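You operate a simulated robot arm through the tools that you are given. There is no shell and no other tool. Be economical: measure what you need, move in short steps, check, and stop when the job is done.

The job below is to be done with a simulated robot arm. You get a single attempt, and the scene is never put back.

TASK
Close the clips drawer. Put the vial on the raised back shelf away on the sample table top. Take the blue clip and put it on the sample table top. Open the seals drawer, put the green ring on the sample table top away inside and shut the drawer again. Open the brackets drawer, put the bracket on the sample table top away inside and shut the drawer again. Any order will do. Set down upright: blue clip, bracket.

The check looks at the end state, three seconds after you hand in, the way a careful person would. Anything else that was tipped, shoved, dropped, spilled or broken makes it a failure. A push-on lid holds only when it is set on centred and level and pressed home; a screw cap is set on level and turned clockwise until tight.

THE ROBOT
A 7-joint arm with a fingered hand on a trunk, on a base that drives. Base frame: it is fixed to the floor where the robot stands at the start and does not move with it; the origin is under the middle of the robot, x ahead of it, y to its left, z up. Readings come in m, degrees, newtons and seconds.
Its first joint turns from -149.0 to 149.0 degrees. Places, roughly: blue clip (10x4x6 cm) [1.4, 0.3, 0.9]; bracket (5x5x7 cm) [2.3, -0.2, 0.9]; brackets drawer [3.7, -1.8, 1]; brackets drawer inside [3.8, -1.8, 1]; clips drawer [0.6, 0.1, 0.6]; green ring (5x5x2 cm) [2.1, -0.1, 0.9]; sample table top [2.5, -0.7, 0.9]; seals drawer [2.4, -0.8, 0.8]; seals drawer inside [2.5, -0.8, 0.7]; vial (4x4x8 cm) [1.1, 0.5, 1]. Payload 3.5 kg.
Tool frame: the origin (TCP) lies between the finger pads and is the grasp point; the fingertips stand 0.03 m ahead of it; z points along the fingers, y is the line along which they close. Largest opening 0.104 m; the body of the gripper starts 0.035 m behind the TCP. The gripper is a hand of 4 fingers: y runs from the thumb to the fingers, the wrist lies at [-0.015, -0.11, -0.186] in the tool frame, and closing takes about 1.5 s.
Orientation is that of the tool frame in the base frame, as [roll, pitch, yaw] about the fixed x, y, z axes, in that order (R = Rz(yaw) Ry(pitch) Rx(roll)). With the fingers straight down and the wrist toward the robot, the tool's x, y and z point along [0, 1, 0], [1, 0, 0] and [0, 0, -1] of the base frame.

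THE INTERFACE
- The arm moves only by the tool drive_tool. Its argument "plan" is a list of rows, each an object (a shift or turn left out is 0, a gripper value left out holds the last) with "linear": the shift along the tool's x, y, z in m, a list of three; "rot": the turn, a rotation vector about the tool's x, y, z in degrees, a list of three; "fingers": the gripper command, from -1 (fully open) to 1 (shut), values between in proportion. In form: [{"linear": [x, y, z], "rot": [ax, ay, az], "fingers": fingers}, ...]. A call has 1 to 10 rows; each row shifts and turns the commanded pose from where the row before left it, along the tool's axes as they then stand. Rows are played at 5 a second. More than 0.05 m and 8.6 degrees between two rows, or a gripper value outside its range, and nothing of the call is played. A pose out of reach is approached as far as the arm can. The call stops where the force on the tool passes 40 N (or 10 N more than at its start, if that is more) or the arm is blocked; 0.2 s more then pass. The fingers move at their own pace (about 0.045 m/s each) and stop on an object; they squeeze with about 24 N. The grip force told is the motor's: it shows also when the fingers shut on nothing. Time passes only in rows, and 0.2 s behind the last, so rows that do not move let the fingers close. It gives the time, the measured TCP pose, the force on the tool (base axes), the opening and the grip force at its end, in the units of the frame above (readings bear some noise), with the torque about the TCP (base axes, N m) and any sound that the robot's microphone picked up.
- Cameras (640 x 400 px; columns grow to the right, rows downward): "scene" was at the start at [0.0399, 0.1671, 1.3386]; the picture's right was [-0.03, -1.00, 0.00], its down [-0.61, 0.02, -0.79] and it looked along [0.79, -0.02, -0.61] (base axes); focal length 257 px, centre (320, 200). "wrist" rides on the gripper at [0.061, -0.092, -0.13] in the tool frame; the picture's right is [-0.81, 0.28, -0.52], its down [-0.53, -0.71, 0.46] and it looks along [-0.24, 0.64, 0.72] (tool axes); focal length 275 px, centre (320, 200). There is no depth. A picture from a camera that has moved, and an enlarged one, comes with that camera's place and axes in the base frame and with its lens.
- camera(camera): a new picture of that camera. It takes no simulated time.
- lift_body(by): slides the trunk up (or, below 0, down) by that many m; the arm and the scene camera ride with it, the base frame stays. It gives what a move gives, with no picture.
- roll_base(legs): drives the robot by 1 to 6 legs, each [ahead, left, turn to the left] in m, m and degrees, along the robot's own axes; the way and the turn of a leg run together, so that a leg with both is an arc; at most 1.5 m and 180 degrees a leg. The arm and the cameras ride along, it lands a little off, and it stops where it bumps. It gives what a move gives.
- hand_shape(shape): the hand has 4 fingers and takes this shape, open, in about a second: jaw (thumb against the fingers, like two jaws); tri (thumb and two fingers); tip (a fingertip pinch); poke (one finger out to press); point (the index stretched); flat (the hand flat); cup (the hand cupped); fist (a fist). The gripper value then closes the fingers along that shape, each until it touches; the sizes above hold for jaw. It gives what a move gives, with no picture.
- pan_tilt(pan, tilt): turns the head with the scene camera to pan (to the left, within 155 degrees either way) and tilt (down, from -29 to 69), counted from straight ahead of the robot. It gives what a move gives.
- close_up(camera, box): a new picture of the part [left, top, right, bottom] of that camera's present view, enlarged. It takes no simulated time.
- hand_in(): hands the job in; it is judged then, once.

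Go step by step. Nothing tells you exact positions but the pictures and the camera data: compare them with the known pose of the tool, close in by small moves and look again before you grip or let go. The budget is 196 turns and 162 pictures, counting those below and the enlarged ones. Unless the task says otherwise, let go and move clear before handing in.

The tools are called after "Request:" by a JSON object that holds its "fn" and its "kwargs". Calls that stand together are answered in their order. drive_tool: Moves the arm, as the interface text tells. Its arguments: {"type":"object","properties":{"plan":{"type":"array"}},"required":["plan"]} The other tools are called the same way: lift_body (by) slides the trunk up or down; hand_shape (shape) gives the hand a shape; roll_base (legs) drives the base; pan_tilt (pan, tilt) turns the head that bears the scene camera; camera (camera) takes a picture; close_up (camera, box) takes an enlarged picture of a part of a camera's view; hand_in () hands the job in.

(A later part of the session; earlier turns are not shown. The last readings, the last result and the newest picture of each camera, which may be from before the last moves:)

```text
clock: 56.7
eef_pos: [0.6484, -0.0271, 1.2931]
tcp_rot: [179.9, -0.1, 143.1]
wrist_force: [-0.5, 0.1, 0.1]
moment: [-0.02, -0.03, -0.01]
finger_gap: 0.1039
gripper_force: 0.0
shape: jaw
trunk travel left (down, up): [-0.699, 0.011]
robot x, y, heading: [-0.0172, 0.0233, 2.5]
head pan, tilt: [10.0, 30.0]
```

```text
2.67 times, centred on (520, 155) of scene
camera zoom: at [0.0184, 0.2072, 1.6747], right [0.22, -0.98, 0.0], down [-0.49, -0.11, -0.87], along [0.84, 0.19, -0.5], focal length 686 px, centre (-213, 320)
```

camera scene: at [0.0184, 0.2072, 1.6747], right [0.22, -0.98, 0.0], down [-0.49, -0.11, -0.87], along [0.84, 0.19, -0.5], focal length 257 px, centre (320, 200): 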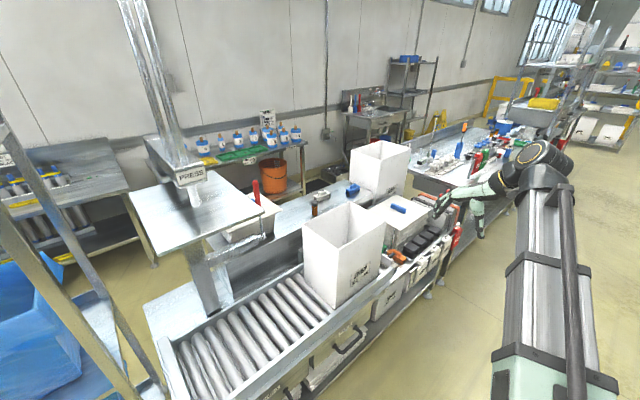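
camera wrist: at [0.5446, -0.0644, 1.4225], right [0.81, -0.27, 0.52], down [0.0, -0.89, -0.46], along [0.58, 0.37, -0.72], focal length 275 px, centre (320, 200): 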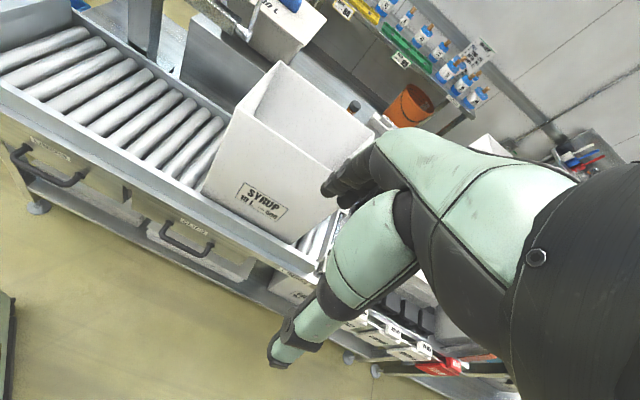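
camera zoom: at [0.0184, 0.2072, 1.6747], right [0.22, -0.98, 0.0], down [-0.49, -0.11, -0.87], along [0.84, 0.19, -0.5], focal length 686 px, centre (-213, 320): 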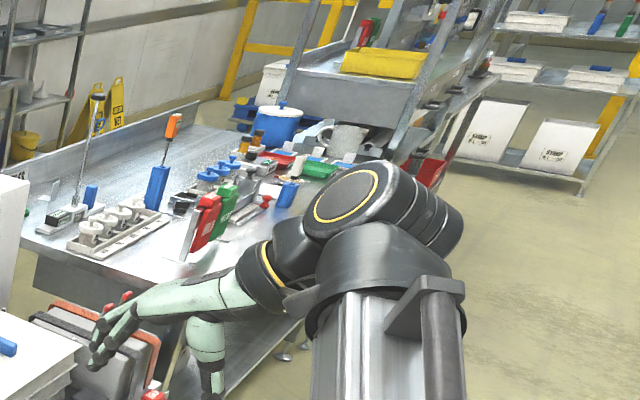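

The vial (dark bottle, orange cap) stands on the grey raised shelf at about (1.13, 0.49) and the blue clip at about (1.39, 0.31) on the same shelf. I drive along the aisle to stand before both, then turn to face the bench.

Request:
{"fn": "roll_base", "kwargs": {"legs": [[0.722, -0.446, 0]]}}

Request:
{"fn": "camera", "kwargs": {"camera": "scene"}}

```text
clock: 61.1
eef_pos: [1.3846, -0.425, 1.2926]
tcp_rot: [180.0, 0.0, 143.9]
wrist_force: [0.3, -0.7, 0.2]
moment: [-0.01, 0.01, -0.01]
finger_gap: 0.1041
gripper_force: 0.0
shape: jaw
trunk travel left (down, up): [-0.699, 0.011]
robot x, y, heading: [0.7202, -0.3894, 3.7]
head pan, tilt: [10.0, 30.0]
```

```text
123 pictures are left
camera scene: at [0.7523, -0.1998, 1.6747], right [0.23, -0.97, 0.0], down [-0.49, -0.12, -0.87], along [0.84, 0.2, -0.5], focal length 257 px, centre (320, 200)
```

scene: 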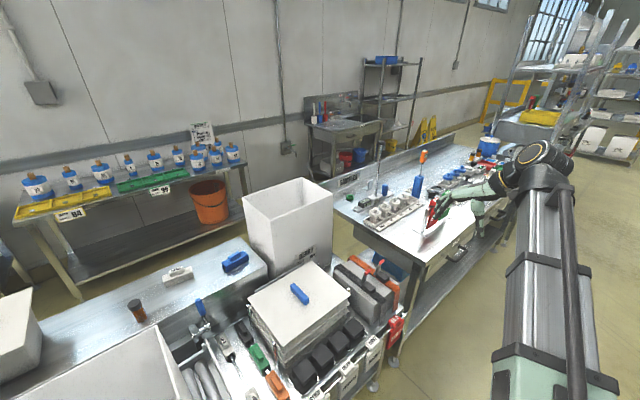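

Now I turn left to face the bench; the hand stays at z≈1.29, above everything there.

Request:
{"fn": "roll_base", "kwargs": {"legs": [[0, 0, 51]]}}

Request:
{"fn": "pan_tilt", "kwargs": {"pan": 10, "tilt": 40}}

Request:
{"fn": "camera", "kwargs": {"camera": "scene"}}

Request:
{"fn": "camera", "kwargs": {"camera": "wrist"}}

```text
clock: 63.8
eef_pos: [1.1661, 0.1063, 1.2918]
tcp_rot: [-180.0, 0.0, -165.0]
wrist_force: [-1.1, -0.1, 0.6]
moment: [-0.02, -0.01, 0.03]
finger_gap: 0.1038
gripper_force: 0.1
shape: jaw
trunk travel left (down, up): [-0.699, 0.011]
robot x, y, heading: [0.7177, -0.3872, 54.9]
head pan, tilt: [10.0, 30.0]
```

```text
clock: 64.6
eef_pos: [1.1664, 0.1063, 1.2915]
tcp_rot: [179.9, 0.1, -164.9]
wrist_force: [-0.7, -0.2, 1.0]
moment: [-0.01, -0.02, -0.02]
finger_gap: 0.1041
gripper_force: 0.1
shape: jaw
trunk travel left (down, up): [-0.699, 0.011]
robot x, y, heading: [0.7201, -0.3851, 54.9]
head pan, tilt: [10.0, 40.0]
```

```text
122 pictures are left
camera scene: at [0.5909, -0.2489, 1.6594], right [0.9, -0.43, 0.0], down [-0.28, -0.58, -0.77], along [0.33, 0.69, -0.64], focal length 257 px, centre (320, 200)
```

scene: 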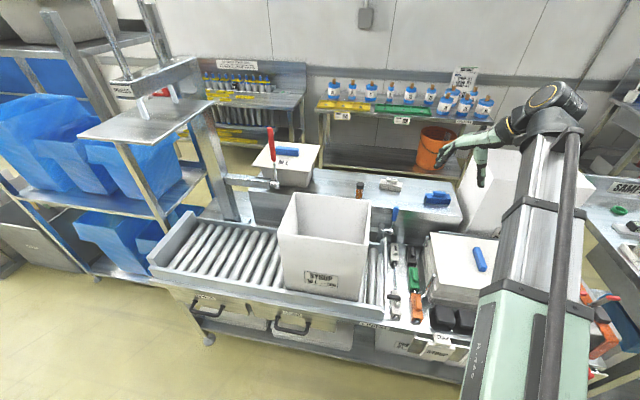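

```text
121 pictures are left
camera wrist: at [1.1323, 0.0004, 1.4224], right [0.71, 0.48, 0.52], down [0.7, -0.55, -0.46], along [0.07, 0.69, -0.72], focal length 275 px, centre (320, 200)
```

wrist: 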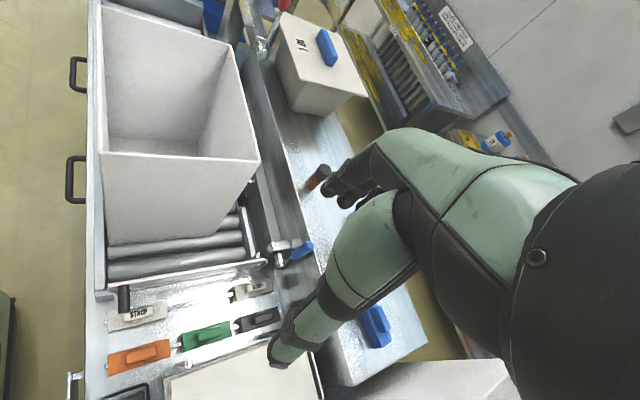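

The vial is at about (1.14, 0.48). I drive 12 cm closer to the bench, then move the hand over the bench toward it at safe height.

Request:
{"fn": "roll_base", "kwargs": {"legs": [[0.12, 0, 0]]}}

Request:
{"fn": "drive_tool", "kwargs": {"plan": [{"linear": [0.005, 0.045, 0]}, {"linear": [0.005, 0.045, 0]}, {"linear": [0.005, 0.045, 0]}, {"linear": [0.005, 0.045, 0]}]}}

Request:
{"fn": "camera", "kwargs": {"camera": "scene"}}

Request:
{"fn": "camera", "kwargs": {"camera": "wrist"}}

```text
clock: 65.8
eef_pos: [1.2381, 0.2061, 1.2917]
tcp_rot: [180.0, 0.0, -165.1]
wrist_force: [-0.6, 0.1, -0.1]
moment: [-0.02, 0.04, 0.0]
finger_gap: 0.1039
gripper_force: 0.1
shape: jaw
trunk travel left (down, up): [-0.699, 0.011]
robot x, y, heading: [0.7913, -0.2914, 54.8]
head pan, tilt: [10.0, 40.0]
```

```text
clock: 66.8
eef_pos: [1.172, 0.3752, 1.2905]
tcp_rot: [180.0, 0.1, -165.1]
wrist_force: [0.5, -0.1, 0.2]
moment: [-0.04, 0.0, 0.02]
finger_gap: 0.1038
gripper_force: 0.0
shape: jaw
trunk travel left (down, up): [-0.699, 0.011]
robot x, y, heading: [0.7896, -0.2873, 54.5]
head pan, tilt: [10.0, 40.0]
```

```text
120 pictures are left
camera scene: at [0.6609, -0.1497, 1.6593], right [0.9, -0.43, 0.0], down [-0.28, -0.58, -0.77], along [0.33, 0.69, -0.64], focal length 257 px, centre (320, 200)
```

scene: 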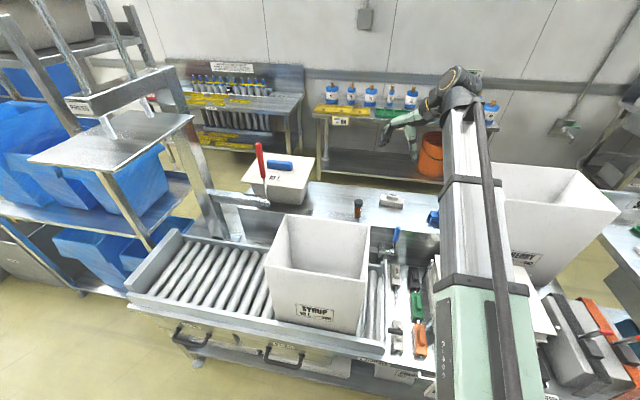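

```text
119 pictures are left
camera wrist: at [1.1363, 0.269, 1.4214], right [0.71, 0.47, 0.52], down [0.7, -0.55, -0.45], along [0.07, 0.69, -0.72], focal length 275 px, centre (320, 200)
```

wrist: 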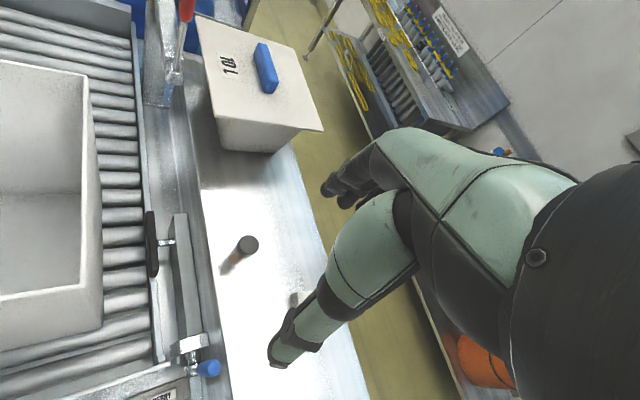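

The vial refines to about (1.138, 0.488), cap top near z≈1.0. I centre the hand over it and come down to just above the cap, then check.

Request:
{"fn": "drive_tool", "kwargs": {"plan": [{"linear": [0.002, 0.04, 0]}, {"linear": [0.002, 0.04, 0]}, {"linear": [0.0, 0.038, 0]}, {"linear": [0, 0, 0.04]}, {"linear": [0, 0, 0.04]}, {"linear": [0, 0, 0.04]}, {"linear": [0, 0, 0.04]}, {"linear": [0, 0, 0.03]}]}}

Request:
{"fn": "camera", "kwargs": {"camera": "scene"}}

Request:
{"fn": "camera", "kwargs": {"camera": "wrist"}}

```text
clock: 68.6
eef_pos: [1.1375, 0.4874, 1.1004]
tcp_rot: [179.9, 0.0, -165.0]
wrist_force: [1.2, 0.5, 0.1]
moment: [0.0, 0.0, 0.0]
finger_gap: 0.1038
gripper_force: 0.1
shape: jaw
trunk travel left (down, up): [-0.699, 0.011]
robot x, y, heading: [0.7887, -0.2835, 54.6]
head pan, tilt: [10.0, 40.0]
```

```text
118 pictures are left
camera scene: at [0.6612, -0.1501, 1.6594], right [0.9, -0.43, 0.0], down [-0.28, -0.58, -0.77], along [0.33, 0.69, -0.64], focal length 257 px, centre (320, 200)
```

scene: 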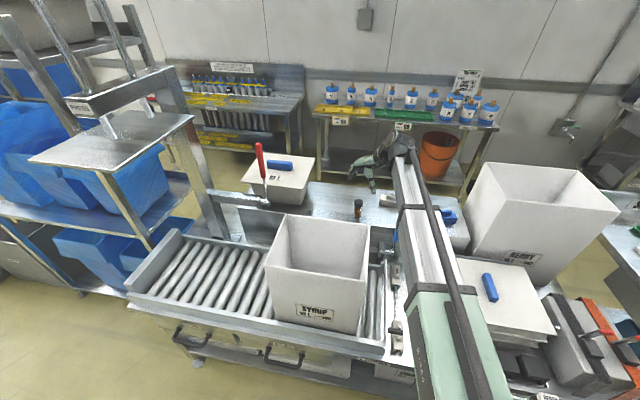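

```text
117 pictures are left
camera wrist: at [1.1024, 0.3812, 1.2315], right [0.71, 0.47, 0.52], down [0.7, -0.55, -0.46], along [0.07, 0.69, -0.72], focal length 275 px, centre (320, 200)
```

wrist: 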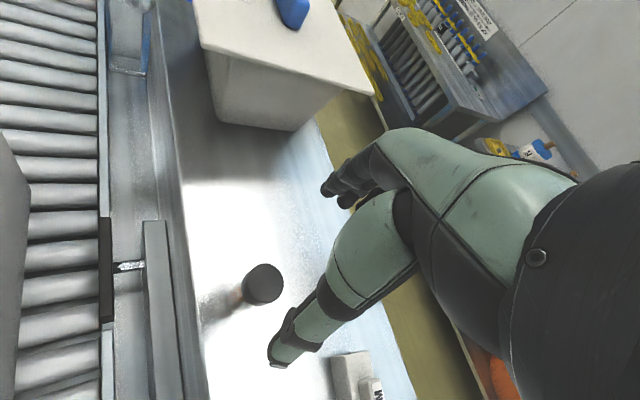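

The vial cap is directly under the TCP, top at z≈0.995. I descend to straddle it.

Request:
{"fn": "drive_tool", "kwargs": {"plan": [{"linear": [0, 0, 0.04]}, {"linear": [0, 0, 0.04]}, {"linear": [0, 0, 0.03]}, {"linear": [0, 0, 0.02]}]}}

Request:
{"fn": "camera", "kwargs": {"camera": "wrist"}}

Request:
{"fn": "close_up", "kwargs": {"camera": "scene", "box": [280, 120, 440, 220]}}

```text
clock: 69.6
eef_pos: [1.1366, 0.4865, 0.9715]
tcp_rot: [179.9, 0.0, -165.0]
wrist_force: [-0.5, 0.8, -0.4]
moment: [0.01, -0.04, 0.0]
finger_gap: 0.1041
gripper_force: 0.0
shape: jaw
trunk travel left (down, up): [-0.699, 0.011]
robot x, y, heading: [0.7926, -0.2879, 54.4]
head pan, tilt: [10.0, 40.0]
```

```text
116 pictures are left
camera wrist: at [1.1016, 0.3806, 1.1024], right [0.71, 0.47, 0.52], down [0.7, -0.55, -0.46], along [0.07, 0.69, -0.72], focal length 275 px, centre (320, 200)
```

wrist: 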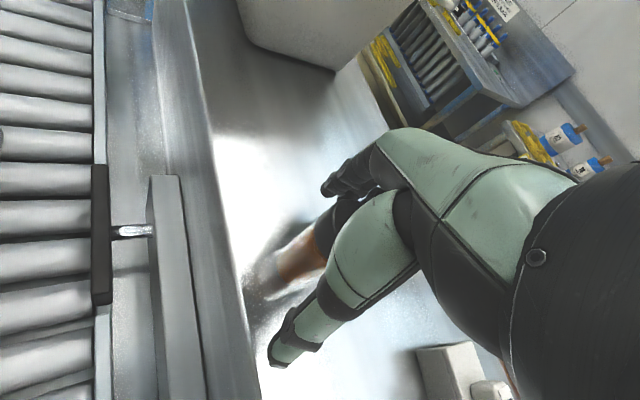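

```text
4.00 times, centred on (360, 170) of scene
camera zoom: at [0.6612, -0.1501, 1.6594], right [0.9, -0.43, 0.0], down [-0.28, -0.58, -0.77], along [0.33, 0.69, -0.64], focal length 1029 px, centre (160, 320)
```

zoom: 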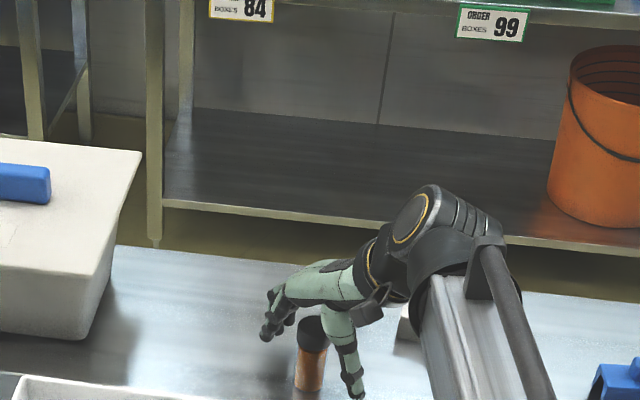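

The vial is between thumb and fingers. I close the hand.

Request:
{"fn": "drive_tool", "kwargs": {"plan": [{"fingers": 1}, {}, {}, {}, {}, {}, {}, {}]}}

Request:
{"fn": "camera", "kwargs": {"camera": "wrist"}}

```text
clock: 71.4
eef_pos: [1.1361, 0.4862, 0.9722]
tcp_rot: [179.9, 0.0, -165.0]
wrist_force: [0.7, -1.1, 0.1]
moment: [-0.01, 0.0, 0.02]
finger_gap: 0.0267
gripper_force: 23.9
shape: jaw
trunk travel left (down, up): [-0.699, 0.011]
robot x, y, heading: [0.79, -0.2878, 54.7]
head pan, tilt: [10.0, 40.0]
```

```text
114 pictures are left
camera wrist: at [1.1016, 0.3804, 1.1029], right [0.71, 0.48, 0.52], down [0.7, -0.55, -0.46], along [0.07, 0.69, -0.72], focal length 275 px, centre (320, 200)
```

wrist: 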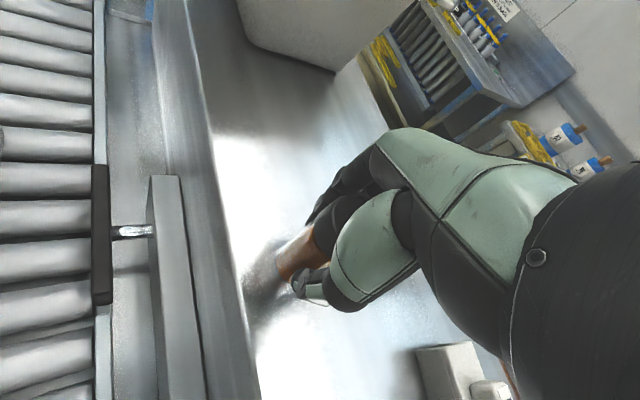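

The hand holds the vial (gap 2.7 cm). I lift it straight up.

Request:
{"fn": "drive_tool", "kwargs": {"plan": [{"linear": [0, 0, -0.02]}, {"linear": [0, 0, -0.04]}, {"linear": [0, 0, -0.04]}, {"linear": [0, 0, -0.05]}, {"linear": [0, 0, -0.05]}, {"linear": [0, 0, -0.05]}]}}

Request:
{"fn": "camera", "kwargs": {"camera": "wrist"}}

Request:
{"fn": "close_up", "kwargs": {"camera": "scene", "box": [280, 60, 520, 210]}}

```text
clock: 72.8
eef_pos: [1.1368, 0.485, 1.2211]
tcp_rot: [-180.0, 0.0, -165.0]
wrist_force: [-0.4, -0.7, -2.0]
moment: [0.01, 0.01, 0.04]
finger_gap: 0.0267
gripper_force: 23.6
shape: jaw
trunk travel left (down, up): [-0.699, 0.011]
robot x, y, heading: [0.795, -0.288, 54.6]
head pan, tilt: [10.0, 40.0]
```

```text
113 pictures are left
camera wrist: at [1.1023, 0.3791, 1.3526], right [0.71, 0.48, 0.52], down [0.7, -0.55, -0.45], along [0.07, 0.69, -0.72], focal length 275 px, centre (320, 200)
```

wrist: 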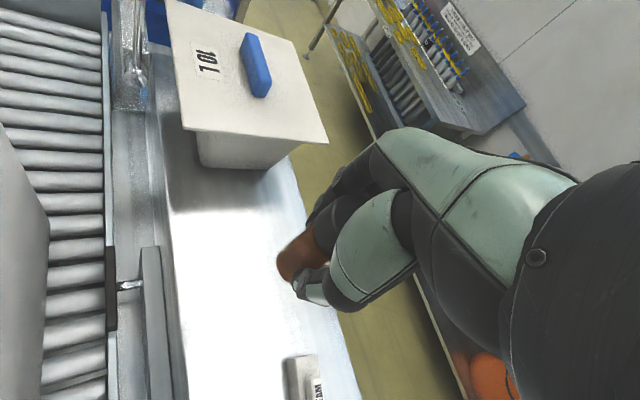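

```text
2.67 times, centred on (400, 135) of scene
camera zoom: at [0.6609, -0.1505, 1.6593], right [0.9, -0.43, 0.0], down [-0.28, -0.58, -0.77], along [0.33, 0.69, -0.64], focal length 686 px, centre (107, 373)
```

zoom: 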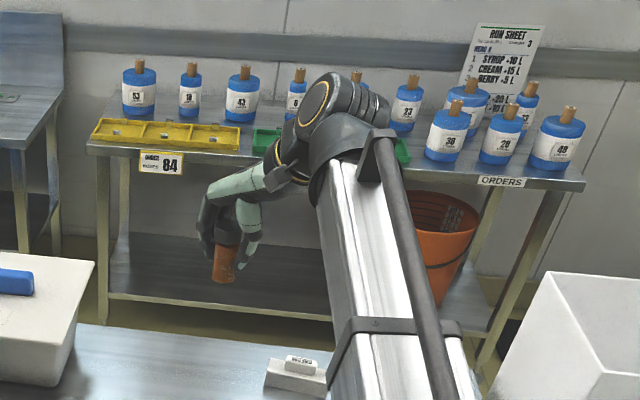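

The vial is held upright. I raise it, retract over the bench front, back off, and then strafe right along the aisle to the sample table.

Request:
{"fn": "drive_tool", "kwargs": {"plan": [{"linear": [0, 0, -0.04]}, {"linear": [0.0163, -0.0437, 0]}, {"linear": [0.0163, -0.0437, 0]}, {"linear": [0.0163, -0.0437, 0]}, {"linear": [0.0163, -0.0437, 0]}, {"linear": [0.0163, -0.0437, 0]}, {"linear": [0.0163, -0.0437, 0]}, {"linear": [0.0163, -0.0437, 0]}]}}

Request:
{"fn": "roll_base", "kwargs": {"legs": [[-0.2, 0, 0]]}}

Request:
{"fn": "pan_tilt", "kwargs": {"pan": -50, "tilt": 35}}

Request:
{"fn": "camera", "kwargs": {"camera": "scene"}}

```text
clock: 74.6
eef_pos: [1.105, 0.1604, 1.2618]
tcp_rot: [-180.0, 0.1, -165.0]
wrist_force: [0.5, -0.3, -0.1]
moment: [0.01, -0.01, -0.04]
finger_gap: 0.0267
gripper_force: 23.9
shape: jaw
trunk travel left (down, up): [-0.699, 0.011]
robot x, y, heading: [0.7943, -0.2889, 54.6]
head pan, tilt: [10.0, 40.0]
```

```text
clock: 76.2
eef_pos: [0.9893, -0.004, 1.2618]
tcp_rot: [-180.0, 0.1, -165.1]
wrist_force: [0.6, 0.2, -0.9]
moment: [0.03, -0.02, 0.02]
finger_gap: 0.0268
gripper_force: 23.5
shape: jaw
trunk travel left (down, up): [-0.699, 0.011]
robot x, y, heading: [0.6778, -0.4487, 54.4]
head pan, tilt: [10.0, 40.0]
```

```text
clock: 77.5
eef_pos: [0.9901, -0.0008, 1.261]
tcp_rot: [180.0, 0.0, -165.1]
wrist_force: [0.1, -0.8, -1.4]
moment: [0.01, -0.03, -0.02]
finger_gap: 0.0266
gripper_force: 24.1
shape: jaw
trunk travel left (down, up): [-0.699, 0.011]
robot x, y, heading: [0.6735, -0.4494, 54.3]
head pan, tilt: [-50.0, 35.0]
```

```text
111 pictures are left
camera scene: at [0.5965, -0.3826, 1.6669], right [0.08, -1.0, 0.0], down [-0.57, -0.05, -0.82], along [0.82, 0.06, -0.57], focal length 257 px, centre (320, 200)
```

scene: 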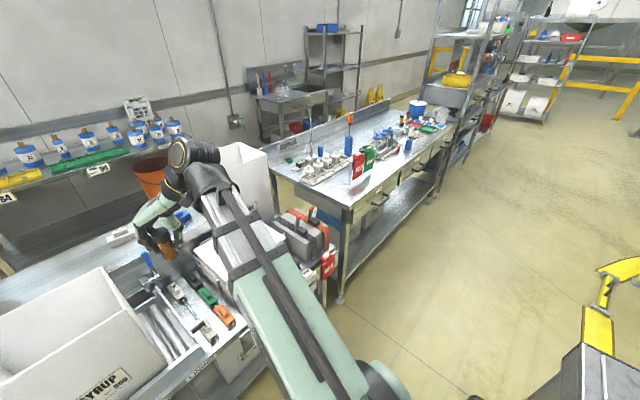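

The aisle along the bench is clear. I strafe right 1.15 m to the sample table.

Request:
{"fn": "roll_base", "kwargs": {"legs": [[0, -1.15, 0]]}}

Request:
{"fn": "pan_tilt", "kwargs": {"pan": 0, "tilt": 40}}

Request:
{"fn": "camera", "kwargs": {"camera": "scene"}}

Request:
{"fn": "camera", "kwargs": {"camera": "wrist"}}

```text
clock: 83.3
eef_pos: [1.924, -0.665, 1.2616]
tcp_rot: [-179.9, 0.0, -164.7]
wrist_force: [-0.2, 0.1, -0.1]
moment: [-0.01, -0.01, -0.01]
finger_gap: 0.0267
gripper_force: 24.3
shape: jaw
trunk travel left (down, up): [-0.699, 0.011]
robot x, y, heading: [1.609, -1.116, 54.7]
head pan, tilt: [-50.0, 35.0]
```

```text
clock: 84.5
eef_pos: [1.9239, -0.6652, 1.262]
tcp_rot: [-179.9, 0.0, -164.8]
wrist_force: [-0.2, -0.9, 0.1]
moment: [0.03, -0.01, -0.02]
finger_gap: 0.0267
gripper_force: 24.5
shape: jaw
trunk travel left (down, up): [-0.699, 0.011]
robot x, y, heading: [1.6104, -1.1155, 54.7]
head pan, tilt: [0.0, 40.0]
```

```text
110 pictures are left
camera scene: at [1.493, -0.9855, 1.6594], right [0.82, -0.58, 0.0], down [-0.37, -0.52, -0.77], along [0.44, 0.63, -0.64], focal length 257 px, centre (320, 200)
```

scene: 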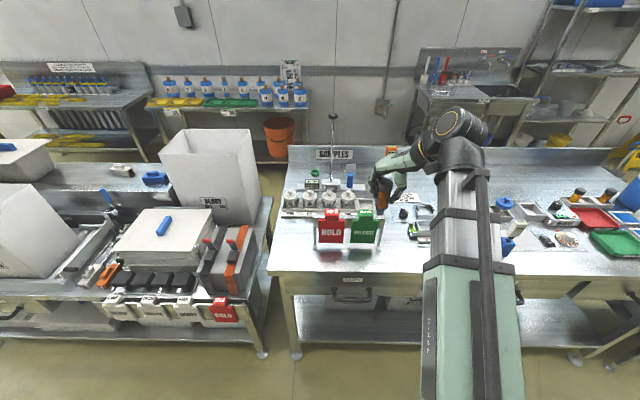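

```text
109 pictures are left
camera wrist: at [1.8892, -0.7708, 1.3923], right [0.71, 0.48, 0.52], down [0.7, -0.55, -0.46], along [0.07, 0.69, -0.72], focal length 275 px, centre (320, 200)
```

wrist: 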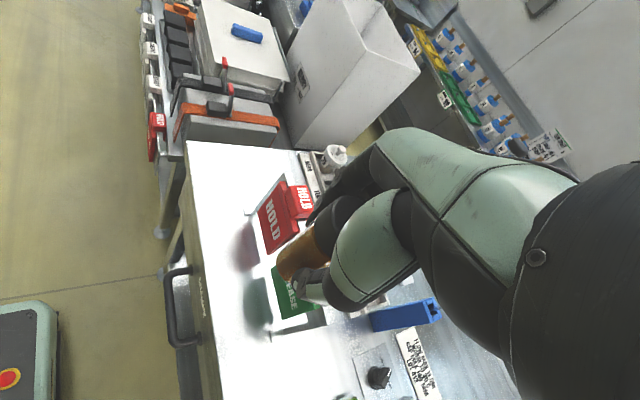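

Request:
{"fn": "close_up", "kwargs": {"camera": "scene", "box": [260, 130, 460, 255]}}

Request:
{"fn": "close_up", "kwargs": {"camera": "scene", "box": [440, 130, 640, 255]}}

```text
3.20 times, centred on (360, 192) of scene
camera zoom: at [1.493, -0.9855, 1.6594], right [0.82, -0.58, 0.0], down [-0.37, -0.52, -0.77], along [0.44, 0.63, -0.64], focal length 823 px, centre (192, 224)
```

zoom: 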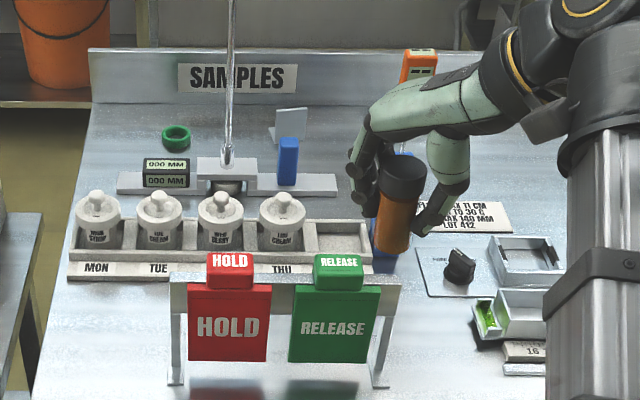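

```text
3.20 times, centred on (540, 192) of scene
camera zoom: at [1.493, -0.9855, 1.6594], right [0.82, -0.58, 0.0], down [-0.37, -0.52, -0.77], along [0.44, 0.63, -0.64], focal length 823 px, centre (-384, 224)
```

zoom: 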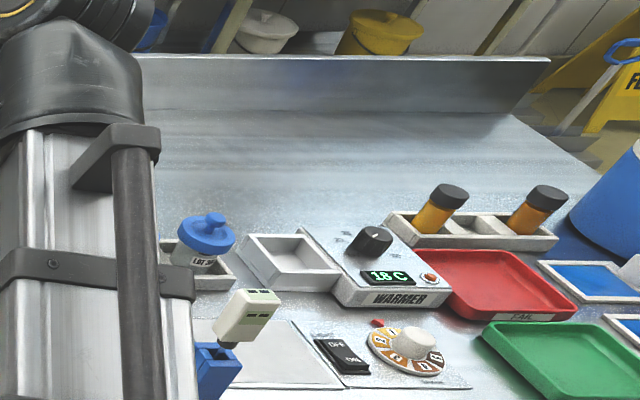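

The green ring (~(2.12, −0.05)) and grey bracket (~(2.26, −0.17)) are at the back left of the table. The back right of the table is empty, so I strafe further right to set the vial there.

Request:
{"fn": "roll_base", "kwargs": {"legs": [[0, -0.65, 0]]}}

Request:
{"fn": "camera", "kwargs": {"camera": "scene"}}

Request:
{"fn": "camera", "kwargs": {"camera": "wrist"}}

```text
clock: 88.1
eef_pos: [2.4554, -1.0416, 1.2619]
tcp_rot: [180.0, 0.0, -164.7]
wrist_force: [-0.3, -0.5, -0.8]
moment: [0.0, -0.01, 0.01]
finger_gap: 0.0268
gripper_force: 24.0
shape: jaw
trunk travel left (down, up): [-0.699, 0.011]
robot x, y, heading: [2.1414, -1.4919, 54.7]
head pan, tilt: [0.0, 40.0]
```

```text
106 pictures are left
camera scene: at [2.0247, -1.3616, 1.6594], right [0.82, -0.58, 0.0], down [-0.37, -0.52, -0.77], along [0.44, 0.63, -0.64], focal length 257 px, centre (320, 200)
```

scene: 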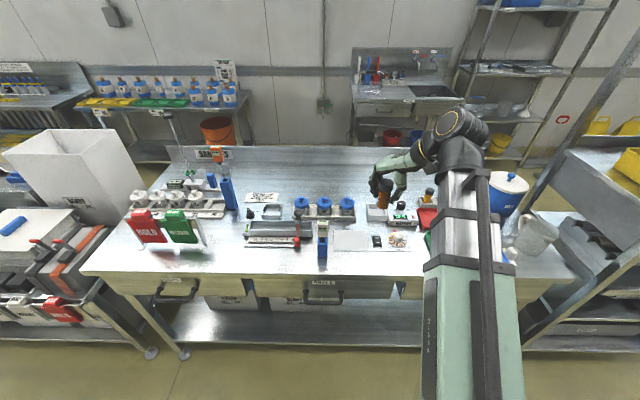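

```text
105 pictures are left
camera wrist: at [2.4209, -1.1469, 1.3923], right [0.71, 0.48, 0.52], down [0.7, -0.55, -0.46], along [0.07, 0.69, -0.72], focal length 275 px, centre (320, 200)
```

wrist: 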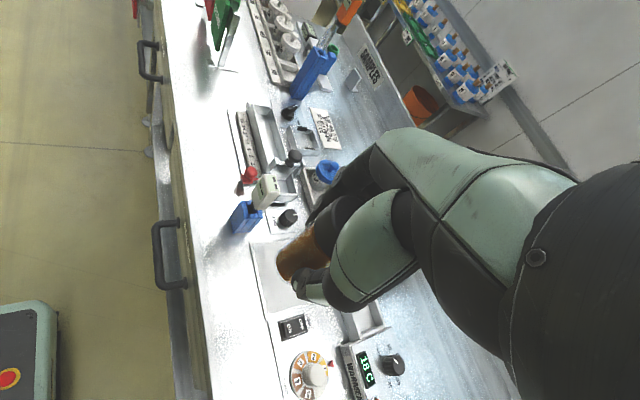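

The strip behind the three blue-lidded jars is empty. I drive 20 cm in and bring the vial over that spot, (2.757, −0.605).

Request:
{"fn": "roll_base", "kwargs": {"legs": [[0.2, 0, 0]]}}

Request:
{"fn": "drive_tool", "kwargs": {"plan": [{"linear": [-0.034, 0.031, 0]}, {"linear": [-0.034, 0.031, 0]}, {"linear": [-0.034, 0.031, 0]}, {"linear": [-0.034, 0.031, 0]}, {"linear": [-0.034, 0.031, 0]}, {"linear": [-0.034, 0.031, 0]}, {"linear": [-0.034, 0.031, 0]}]}}

Request:
{"fn": "camera", "kwargs": {"camera": "scene"}}

Request:
{"fn": "camera", "kwargs": {"camera": "wrist"}}

```text
clock: 89.7
eef_pos: [2.5732, -0.8763, 1.2615]
tcp_rot: [-180.0, -0.1, -165.0]
wrist_force: [0.0, 0.2, 0.1]
moment: [-0.03, -0.01, 0.02]
finger_gap: 0.0268
gripper_force: 24.2
shape: jaw
trunk travel left (down, up): [-0.699, 0.011]
robot x, y, heading: [2.2524, -1.3256, 54.6]
head pan, tilt: [0.0, 40.0]
```

```text
clock: 91.3
eef_pos: [2.7459, -0.6068, 1.2606]
tcp_rot: [-180.0, 0.0, -165.0]
wrist_force: [-0.4, -0.2, -0.4]
moment: [0.01, 0.0, -0.02]
finger_gap: 0.0264
gripper_force: 24.2
shape: jaw
trunk travel left (down, up): [-0.699, 0.011]
robot x, y, heading: [2.2564, -1.3292, 54.9]
head pan, tilt: [0.0, 40.0]
```

```text
104 pictures are left
camera scene: at [2.1411, -1.1964, 1.6593], right [0.82, -0.58, 0.0], down [-0.37, -0.52, -0.77], along [0.44, 0.62, -0.64], focal length 257 px, centre (320, 200)
```

scene: 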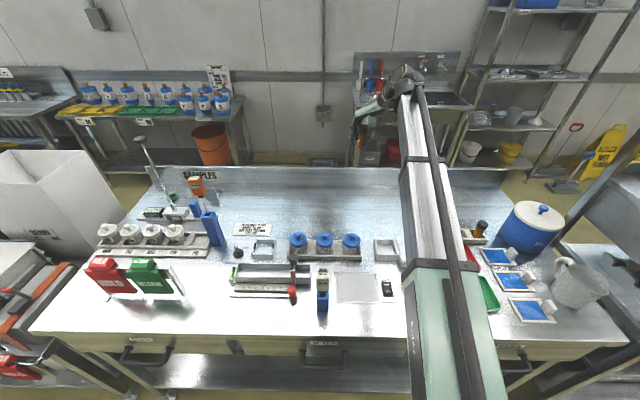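

```text
103 pictures are left
camera wrist: at [2.7112, -0.7116, 1.3922], right [0.71, 0.48, 0.52], down [0.7, -0.55, -0.45], along [0.07, 0.69, -0.73], focal length 275 px, centre (320, 200)
```

wrist: 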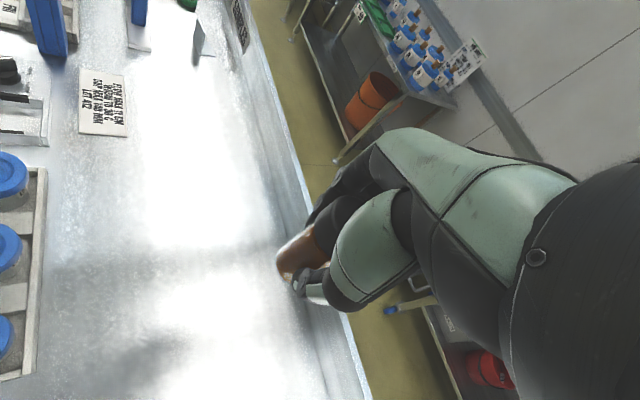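

The spot below is bare table. I shift 2 cm back from the backsplash and descend most of the way.

Request:
{"fn": "drive_tool", "kwargs": {"plan": [{"linear": [0, -0.02, 0]}, {"linear": [0, 0, 0.05]}, {"linear": [0, 0, 0.05]}, {"linear": [0, 0, 0.05]}, {"linear": [0, 0, 0.05]}, {"linear": [0, 0, 0.04]}]}}

Request:
{"fn": "camera", "kwargs": {"camera": "wrist"}}

Request:
{"fn": "close_up", "kwargs": {"camera": "scene", "box": [290, 130, 450, 230]}}

```text
clock: 92.7
eef_pos: [2.7511, -0.6253, 1.0201]
tcp_rot: [180.0, 0.0, -165.0]
wrist_force: [0.1, -0.1, -1.6]
moment: [-0.02, -0.04, -0.01]
finger_gap: 0.0264
gripper_force: 23.7
shape: jaw
trunk travel left (down, up): [-0.699, 0.011]
robot x, y, heading: [2.2543, -1.326, 54.6]
head pan, tilt: [0.0, 40.0]
```

```text
102 pictures are left
camera wrist: at [2.7162, -0.7314, 1.1508], right [0.71, 0.48, 0.52], down [0.7, -0.55, -0.45], along [0.07, 0.69, -0.72], focal length 275 px, centre (320, 200)
```

wrist: 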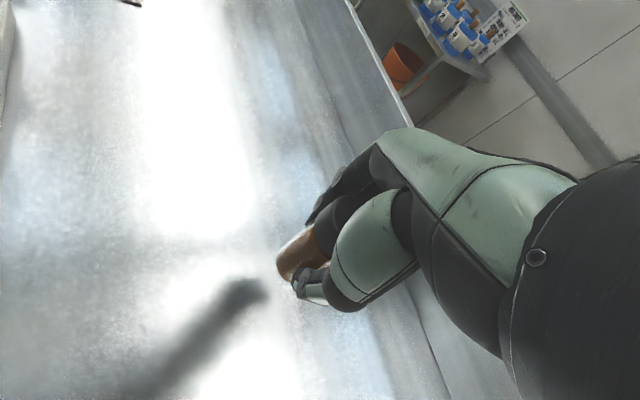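

```text
4.00 times, centred on (370, 180) of scene
camera zoom: at [2.1408, -1.197, 1.6594], right [0.82, -0.58, 0.0], down [-0.37, -0.52, -0.77], along [0.44, 0.62, -0.64], focal length 1029 px, centre (120, 280)
```

zoom: 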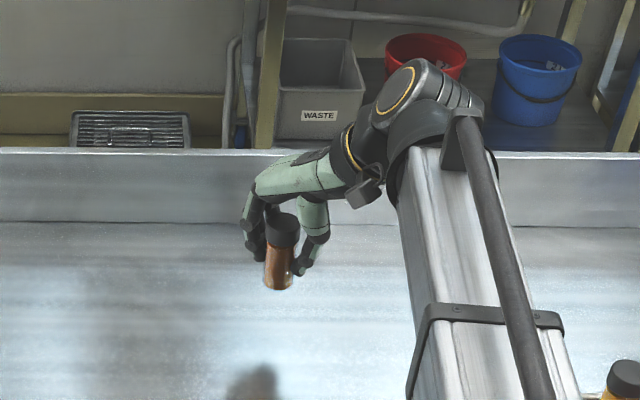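

Still above the table; I go down in small steps until contact shows.

Request:
{"fn": "drive_tool", "kwargs": {"plan": [{"linear": [0, 0, 0.015]}, {"linear": [0, 0, 0.015]}]}}

Request:
{"fn": "drive_tool", "kwargs": {"plan": [{"linear": [0, 0, 0.008]}]}}

Request:
{"fn": "drive_tool", "kwargs": {"plan": [{"linear": [0, 0, 0.006]}]}}

Request:
{"fn": "close_up", "kwargs": {"camera": "scene", "box": [310, 150, 410, 212]}}

```text
clock: 93.3
eef_pos: [2.7508, -0.6263, 0.9917]
tcp_rot: [-180.0, 0.0, -164.9]
wrist_force: [0.4, 0.1, -2.1]
moment: [0.01, 0.01, 0.01]
finger_gap: 0.0265
gripper_force: 23.4
shape: jaw
trunk travel left (down, up): [-0.699, 0.011]
robot x, y, heading: [2.2574, -1.327, 54.5]
head pan, tilt: [0.0, 40.0]
```

```text
clock: 93.7
eef_pos: [2.752, -0.6257, 0.9837]
tcp_rot: [-180.0, 0.2, -165.1]
wrist_force: [0.2, 0.5, -0.7]
moment: [0.05, -0.03, 0.04]
finger_gap: 0.0264
gripper_force: 23.9
shape: jaw
trunk travel left (down, up): [-0.699, 0.011]
robot x, y, heading: [2.2577, -1.3287, 54.5]
head pan, tilt: [0.0, 40.0]
```

```text
clock: 94.1
eef_pos: [2.7496, -0.6264, 0.9767]
tcp_rot: [180.0, 0.1, -165.0]
wrist_force: [0.0, 0.2, -1.2]
moment: [-0.01, 0.02, -0.01]
finger_gap: 0.0268
gripper_force: 24.0
shape: jaw
trunk travel left (down, up): [-0.699, 0.011]
robot x, y, heading: [2.2575, -1.3301, 54.4]
head pan, tilt: [0.0, 40.0]
```

```text
6.40 times, centred on (360, 181) of scene
camera zoom: at [2.1406, -1.1971, 1.6594], right [0.82, -0.58, 0.0], down [-0.37, -0.52, -0.77], along [0.44, 0.62, -0.64], focal length 1646 px, centre (64, 322)
```

zoom: 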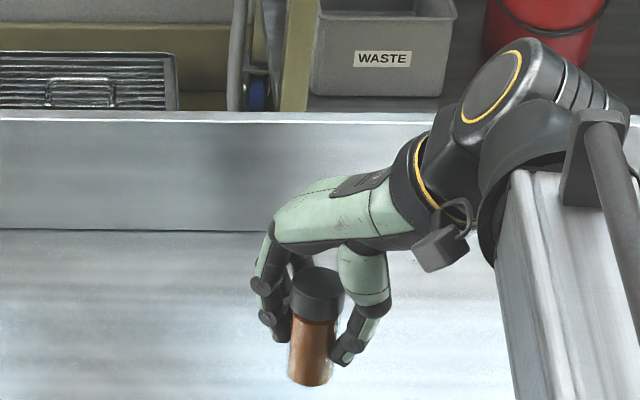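

No contact yet; I continue lowering in small steps.

Request:
{"fn": "drive_tool", "kwargs": {"plan": [{"linear": [0, 0, 0.007]}]}}

Request:
{"fn": "drive_tool", "kwargs": {"plan": [{"linear": [0, 0, 0.006]}]}}

Request:
{"fn": "drive_tool", "kwargs": {"plan": [{"linear": [0, 0, 0.005]}]}}

Request:
{"fn": "camera", "kwargs": {"camera": "wrist"}}

```text
clock: 94.5
eef_pos: [2.7517, -0.6272, 0.9711]
tcp_rot: [180.0, 0.0, -165.1]
wrist_force: [0.0, 1.0, -0.7]
moment: [0.0, 0.01, -0.02]
finger_gap: 0.0268
gripper_force: 23.6
shape: jaw
trunk travel left (down, up): [-0.699, 0.011]
robot x, y, heading: [2.2558, -1.329, 54.6]
head pan, tilt: [0.0, 40.0]
```

```text
clock: 94.9
eef_pos: [2.7508, -0.6259, 0.9639]
tcp_rot: [-180.0, -0.1, -165.0]
wrist_force: [-0.7, -0.1, -1.3]
moment: [-0.05, -0.01, 0.01]
finger_gap: 0.0266
gripper_force: 23.8
shape: jaw
trunk travel left (down, up): [-0.699, 0.011]
robot x, y, heading: [2.2573, -1.3271, 54.6]
head pan, tilt: [0.0, 40.0]
```

```text
clock: 95.3
eef_pos: [2.7508, -0.6269, 0.9587]
tcp_rot: [179.9, 0.1, -164.9]
wrist_force: [0.0, 0.8, -1.7]
moment: [-0.02, 0.02, 0.0]
finger_gap: 0.0267
gripper_force: 24.0
shape: jaw
trunk travel left (down, up): [-0.699, 0.011]
robot x, y, heading: [2.2567, -1.3309, 54.5]
head pan, tilt: [0.0, 40.0]
```

```text
99 pictures are left
camera wrist: at [2.7161, -0.7315, 1.0905], right [0.71, 0.48, 0.52], down [0.7, -0.55, -0.46], along [0.07, 0.69, -0.72], focal length 275 px, centre (320, 200)
```

wrist: 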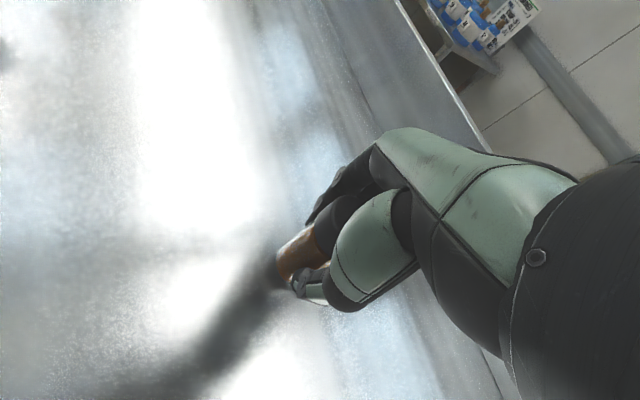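

Request:
{"fn": "drive_tool", "kwargs": {"plan": [{"linear": [0, 0, 0.005]}]}}

Request:
{"fn": "drive_tool", "kwargs": {"plan": [{"linear": [0, 0, 0.005]}]}}

Request:
{"fn": "drive_tool", "kwargs": {"plan": [{"linear": [0, 0, 0.005]}]}}

Request:
{"fn": "camera", "kwargs": {"camera": "wrist"}}

```text
clock: 95.7
eef_pos: [2.7515, -0.6253, 0.954]
tcp_rot: [180.0, 0.0, -164.9]
wrist_force: [-0.4, -0.8, -1.5]
moment: [-0.01, 0.02, 0.02]
finger_gap: 0.0266
gripper_force: 23.5
shape: jaw
trunk travel left (down, up): [-0.699, 0.011]
robot x, y, heading: [2.2557, -1.3272, 54.6]
head pan, tilt: [0.0, 40.0]
```

```text
clock: 96.1
eef_pos: [2.7521, -0.6264, 0.9502]
tcp_rot: [179.9, 0.0, -165.0]
wrist_force: [1.6, -0.4, 9.0]
moment: [0.11, 0.0, 0.0]
finger_gap: 0.0272
gripper_force: 23.9
shape: jaw
trunk travel left (down, up): [-0.699, 0.011]
robot x, y, heading: [2.2604, -1.3232, 54.7]
head pan, tilt: [0.0, 40.0]
```

```text
clock: 96.5
eef_pos: [2.7505, -0.6267, 0.9481]
tcp_rot: [179.7, 0.2, -165.0]
wrist_force: [2.2, 1.6, 31.6]
moment: [0.2, -0.06, -0.09]
finger_gap: 0.029
gripper_force: 24.2
shape: jaw
trunk travel left (down, up): [-0.699, 0.011]
robot x, y, heading: [2.2575, -1.328, 54.3]
head pan, tilt: [0.0, 40.0]
```

```text
98 pictures are left
camera wrist: at [2.7152, -0.7331, 1.0793], right [0.71, 0.47, 0.52], down [0.7, -0.55, -0.46], along [0.07, 0.69, -0.72], focal length 275 px, centre (320, 200)
```

wrist: 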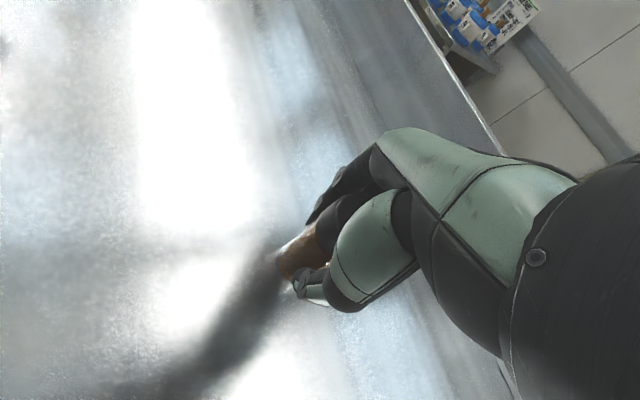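

Contact at TCP z≈0.951. I ease off 3 mm and open.

Request:
{"fn": "drive_tool", "kwargs": {"plan": [{"linear": [0, 0, -0.005]}, {"fingers": 0.3}, {}, {"fingers": -0.3}, {}, {"fingers": -1}, {}, {}, {}]}}

Request:
{"fn": "camera", "kwargs": {"camera": "wrist"}}

Request:
{"fn": "close_up", "kwargs": {"camera": "scene", "box": [310, 150, 410, 212]}}

```text
clock: 98.5
eef_pos: [2.7505, -0.6257, 0.9505]
tcp_rot: [180.0, 0.1, -165.0]
wrist_force: [0.9, -0.3, 0.5]
moment: [-0.02, -0.03, 0.01]
finger_gap: 0.1036
gripper_force: 0.0
shape: jaw
trunk travel left (down, up): [-0.699, 0.011]
robot x, y, heading: [2.2568, -1.3299, 54.4]
head pan, tilt: [0.0, 40.0]
```

```text
97 pictures are left
camera wrist: at [2.7162, -0.7317, 1.0807], right [0.71, 0.48, 0.52], down [0.7, -0.55, -0.46], along [0.07, 0.69, -0.72], focal length 275 px, centre (320, 200)
```

wrist: 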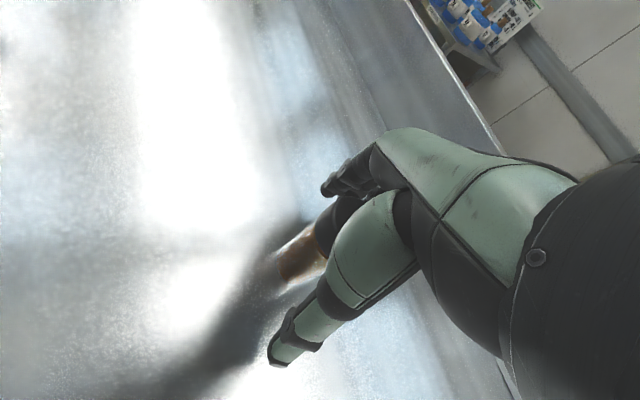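

```text
6.40 times, centred on (360, 181) of scene
camera zoom: at [2.1406, -1.1973, 1.6594], right [0.82, -0.58, 0.0], down [-0.37, -0.52, -0.77], along [0.44, 0.62, -0.64], focal length 1646 px, centre (64, 322)
```

zoom: 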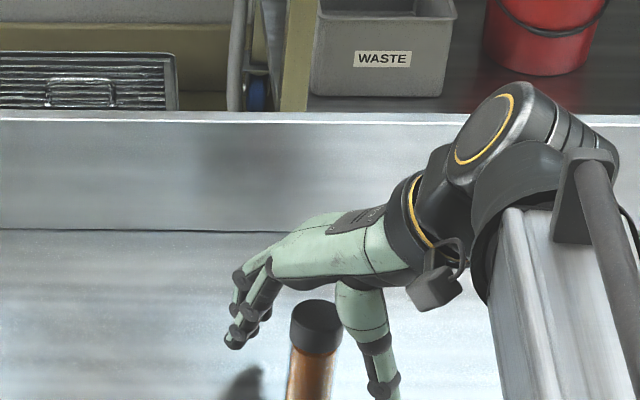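

The vial stands free. I rise straight up, retract, and look closely at the drawer labels and the ring and bracket.

Request:
{"fn": "drive_tool", "kwargs": {"plan": [{"linear": [0, 0, -0.05]}, {"linear": [0, 0, -0.05]}, {"linear": [0, 0, -0.05]}, {"linear": [0, 0, -0.05]}, {"linear": [0, 0, -0.05]}, {"linear": [0, 0, -0.05]}]}}

Request:
{"fn": "drive_tool", "kwargs": {"plan": [{"linear": [0.034, -0.031, 0]}, {"linear": [0.034, -0.031, 0]}, {"linear": [0.034, -0.031, 0]}, {"linear": [0.034, -0.031, 0]}, {"linear": [0.034, -0.031, 0]}, {"linear": [0.034, -0.031, 0]}, {"linear": [0.034, -0.031, 0]}]}}

Request:
{"fn": "camera", "kwargs": {"camera": "scene"}}

Request:
{"fn": "close_up", "kwargs": {"camera": "scene", "box": [80, 310, 400, 400]}}

Request:
{"fn": "close_up", "kwargs": {"camera": "scene", "box": [80, 140, 280, 265]}}

```text
clock: 99.9
eef_pos: [2.7513, -0.6254, 1.2509]
tcp_rot: [180.0, 0.1, -165.0]
wrist_force: [-0.2, 0.0, 0.3]
moment: [0.0, 0.03, 0.01]
finger_gap: 0.1033
gripper_force: 0.0
shape: jaw
trunk travel left (down, up): [-0.699, 0.011]
robot x, y, heading: [2.2544, -1.3268, 54.6]
head pan, tilt: [0.0, 40.0]
```

```text
clock: 101.5
eef_pos: [2.5771, -0.8986, 1.2504]
tcp_rot: [-179.9, 0.0, -165.0]
wrist_force: [0.8, 0.3, -0.5]
moment: [0.02, -0.01, 0.0]
finger_gap: 0.104
gripper_force: 0.0
shape: jaw
trunk travel left (down, up): [-0.699, 0.011]
robot x, y, heading: [2.2601, -1.3271, 54.5]
head pan, tilt: [0.0, 40.0]
```

```text
95 pictures are left
camera scene: at [2.1401, -1.1979, 1.6594], right [0.82, -0.58, 0.0], down [-0.37, -0.52, -0.77], along [0.44, 0.62, -0.64], focal length 257 px, centre (320, 200)
```

scene: 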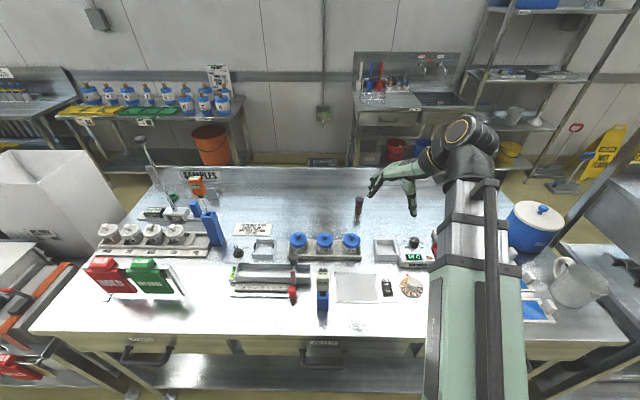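

```text
2.00 times, centred on (240, 355) of scene
camera zoom: at [2.1401, -1.1979, 1.6594], right [0.82, -0.58, 0.0], down [-0.37, -0.52, -0.77], along [0.44, 0.62, -0.64], focal length 514 px, centre (480, -110)
```

zoom: 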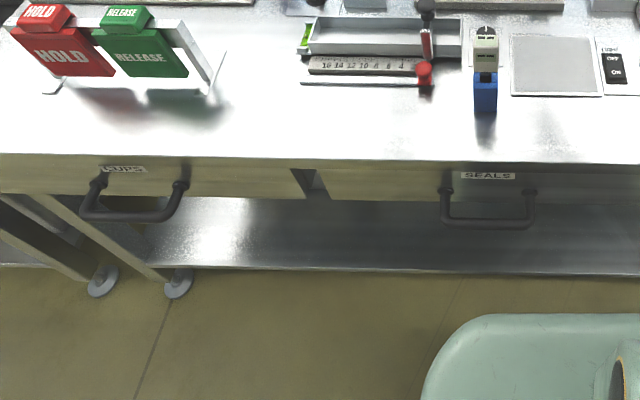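

```text
3.20 times, centred on (180, 202) of scene
camera zoom: at [2.1401, -1.1979, 1.6594], right [0.82, -0.58, 0.0], down [-0.37, -0.52, -0.77], along [0.44, 0.62, -0.64], focal length 823 px, centre (768, 192)
```

zoom: 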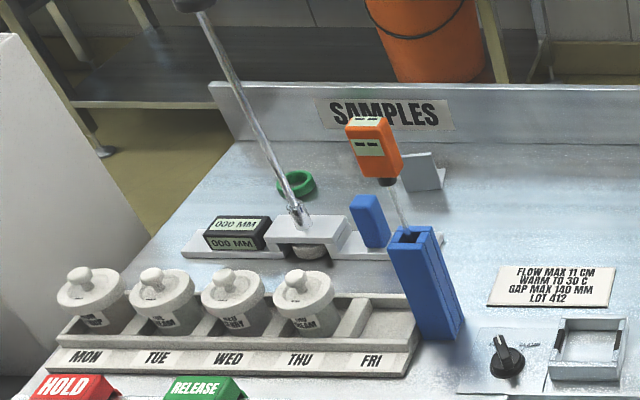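

The middle drawer is labelled SEALS, with its handle around (2.31, −0.98). I plan to open it first, so I back off and lower the trunk to study the handle.

Request:
{"fn": "roll_base", "kwargs": {"legs": [[-0.4, 0.14, 0]]}}

Request:
{"fn": "lift_body", "kwargs": {"by": -0.35}}

Request:
{"fn": "pan_tilt", "kwargs": {"pan": -10, "tilt": 30}}

Request:
{"fn": "camera", "kwargs": {"camera": "scene"}}

Request:
{"fn": "camera", "kwargs": {"camera": "wrist"}}

```text
clock: 104.1
eef_pos: [2.2327, -1.1434, 1.2508]
tcp_rot: [180.0, 0.1, -165.1]
wrist_force: [0.1, 0.2, 0.0]
moment: [0.02, 0.0, -0.01]
finger_gap: 0.1037
gripper_force: 0.0
shape: jaw
trunk travel left (down, up): [-0.699, 0.011]
robot x, y, heading: [1.912, -1.5715, 54.7]
head pan, tilt: [0.0, 40.0]
```

```text
clock: 107.6
eef_pos: [2.2358, -1.1421, 0.8994]
tcp_rot: [179.9, -0.1, -165.2]
wrist_force: [0.1, 0.1, -0.3]
moment: [0.0, 0.0, 0.02]
finger_gap: 0.1036
gripper_force: 0.1
shape: jaw
trunk travel left (down, up): [-0.349, 0.361]
robot x, y, heading: [1.9149, -1.5733, 54.5]
head pan, tilt: [0.0, 40.0]
```

```text
clock: 108.3
eef_pos: [2.2353, -1.1419, 0.9002]
tcp_rot: [179.9, 0.1, -165.2]
wrist_force: [-0.7, -0.3, 0.2]
moment: [0.01, 0.01, 0.03]
finger_gap: 0.104
gripper_force: 0.0
shape: jaw
trunk travel left (down, up): [-0.349, 0.361]
robot x, y, heading: [1.9121, -1.5709, 54.3]
head pan, tilt: [-10.0, 30.0]
```

```text
92 pictures are left
camera scene: at [1.8103, -1.4464, 1.3247], right [0.7, -0.71, 0.0], down [-0.36, -0.35, -0.87], along [0.62, 0.61, -0.5], focal length 257 px, centre (320, 200)
```

scene: 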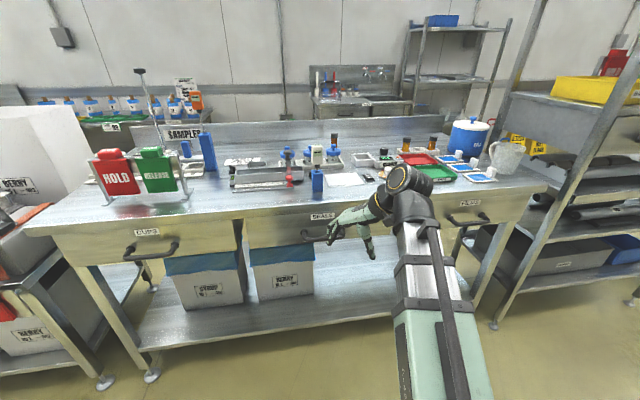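

```text
91 pictures are left
camera wrist: at [2.1992, -1.2479, 1.0315], right [0.71, 0.47, 0.52], down [0.7, -0.55, -0.46], along [0.07, 0.69, -0.72], focal length 275 px, centre (320, 200)
```

wrist: 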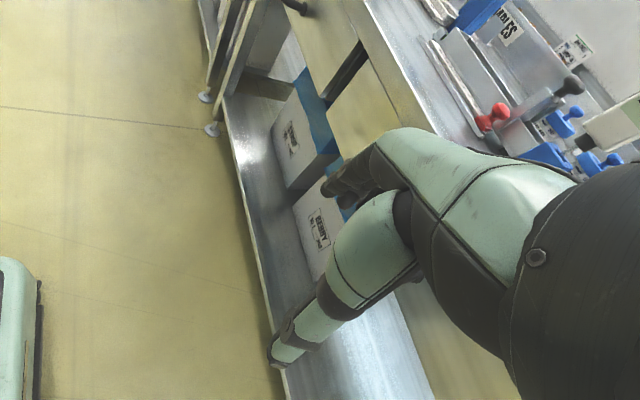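

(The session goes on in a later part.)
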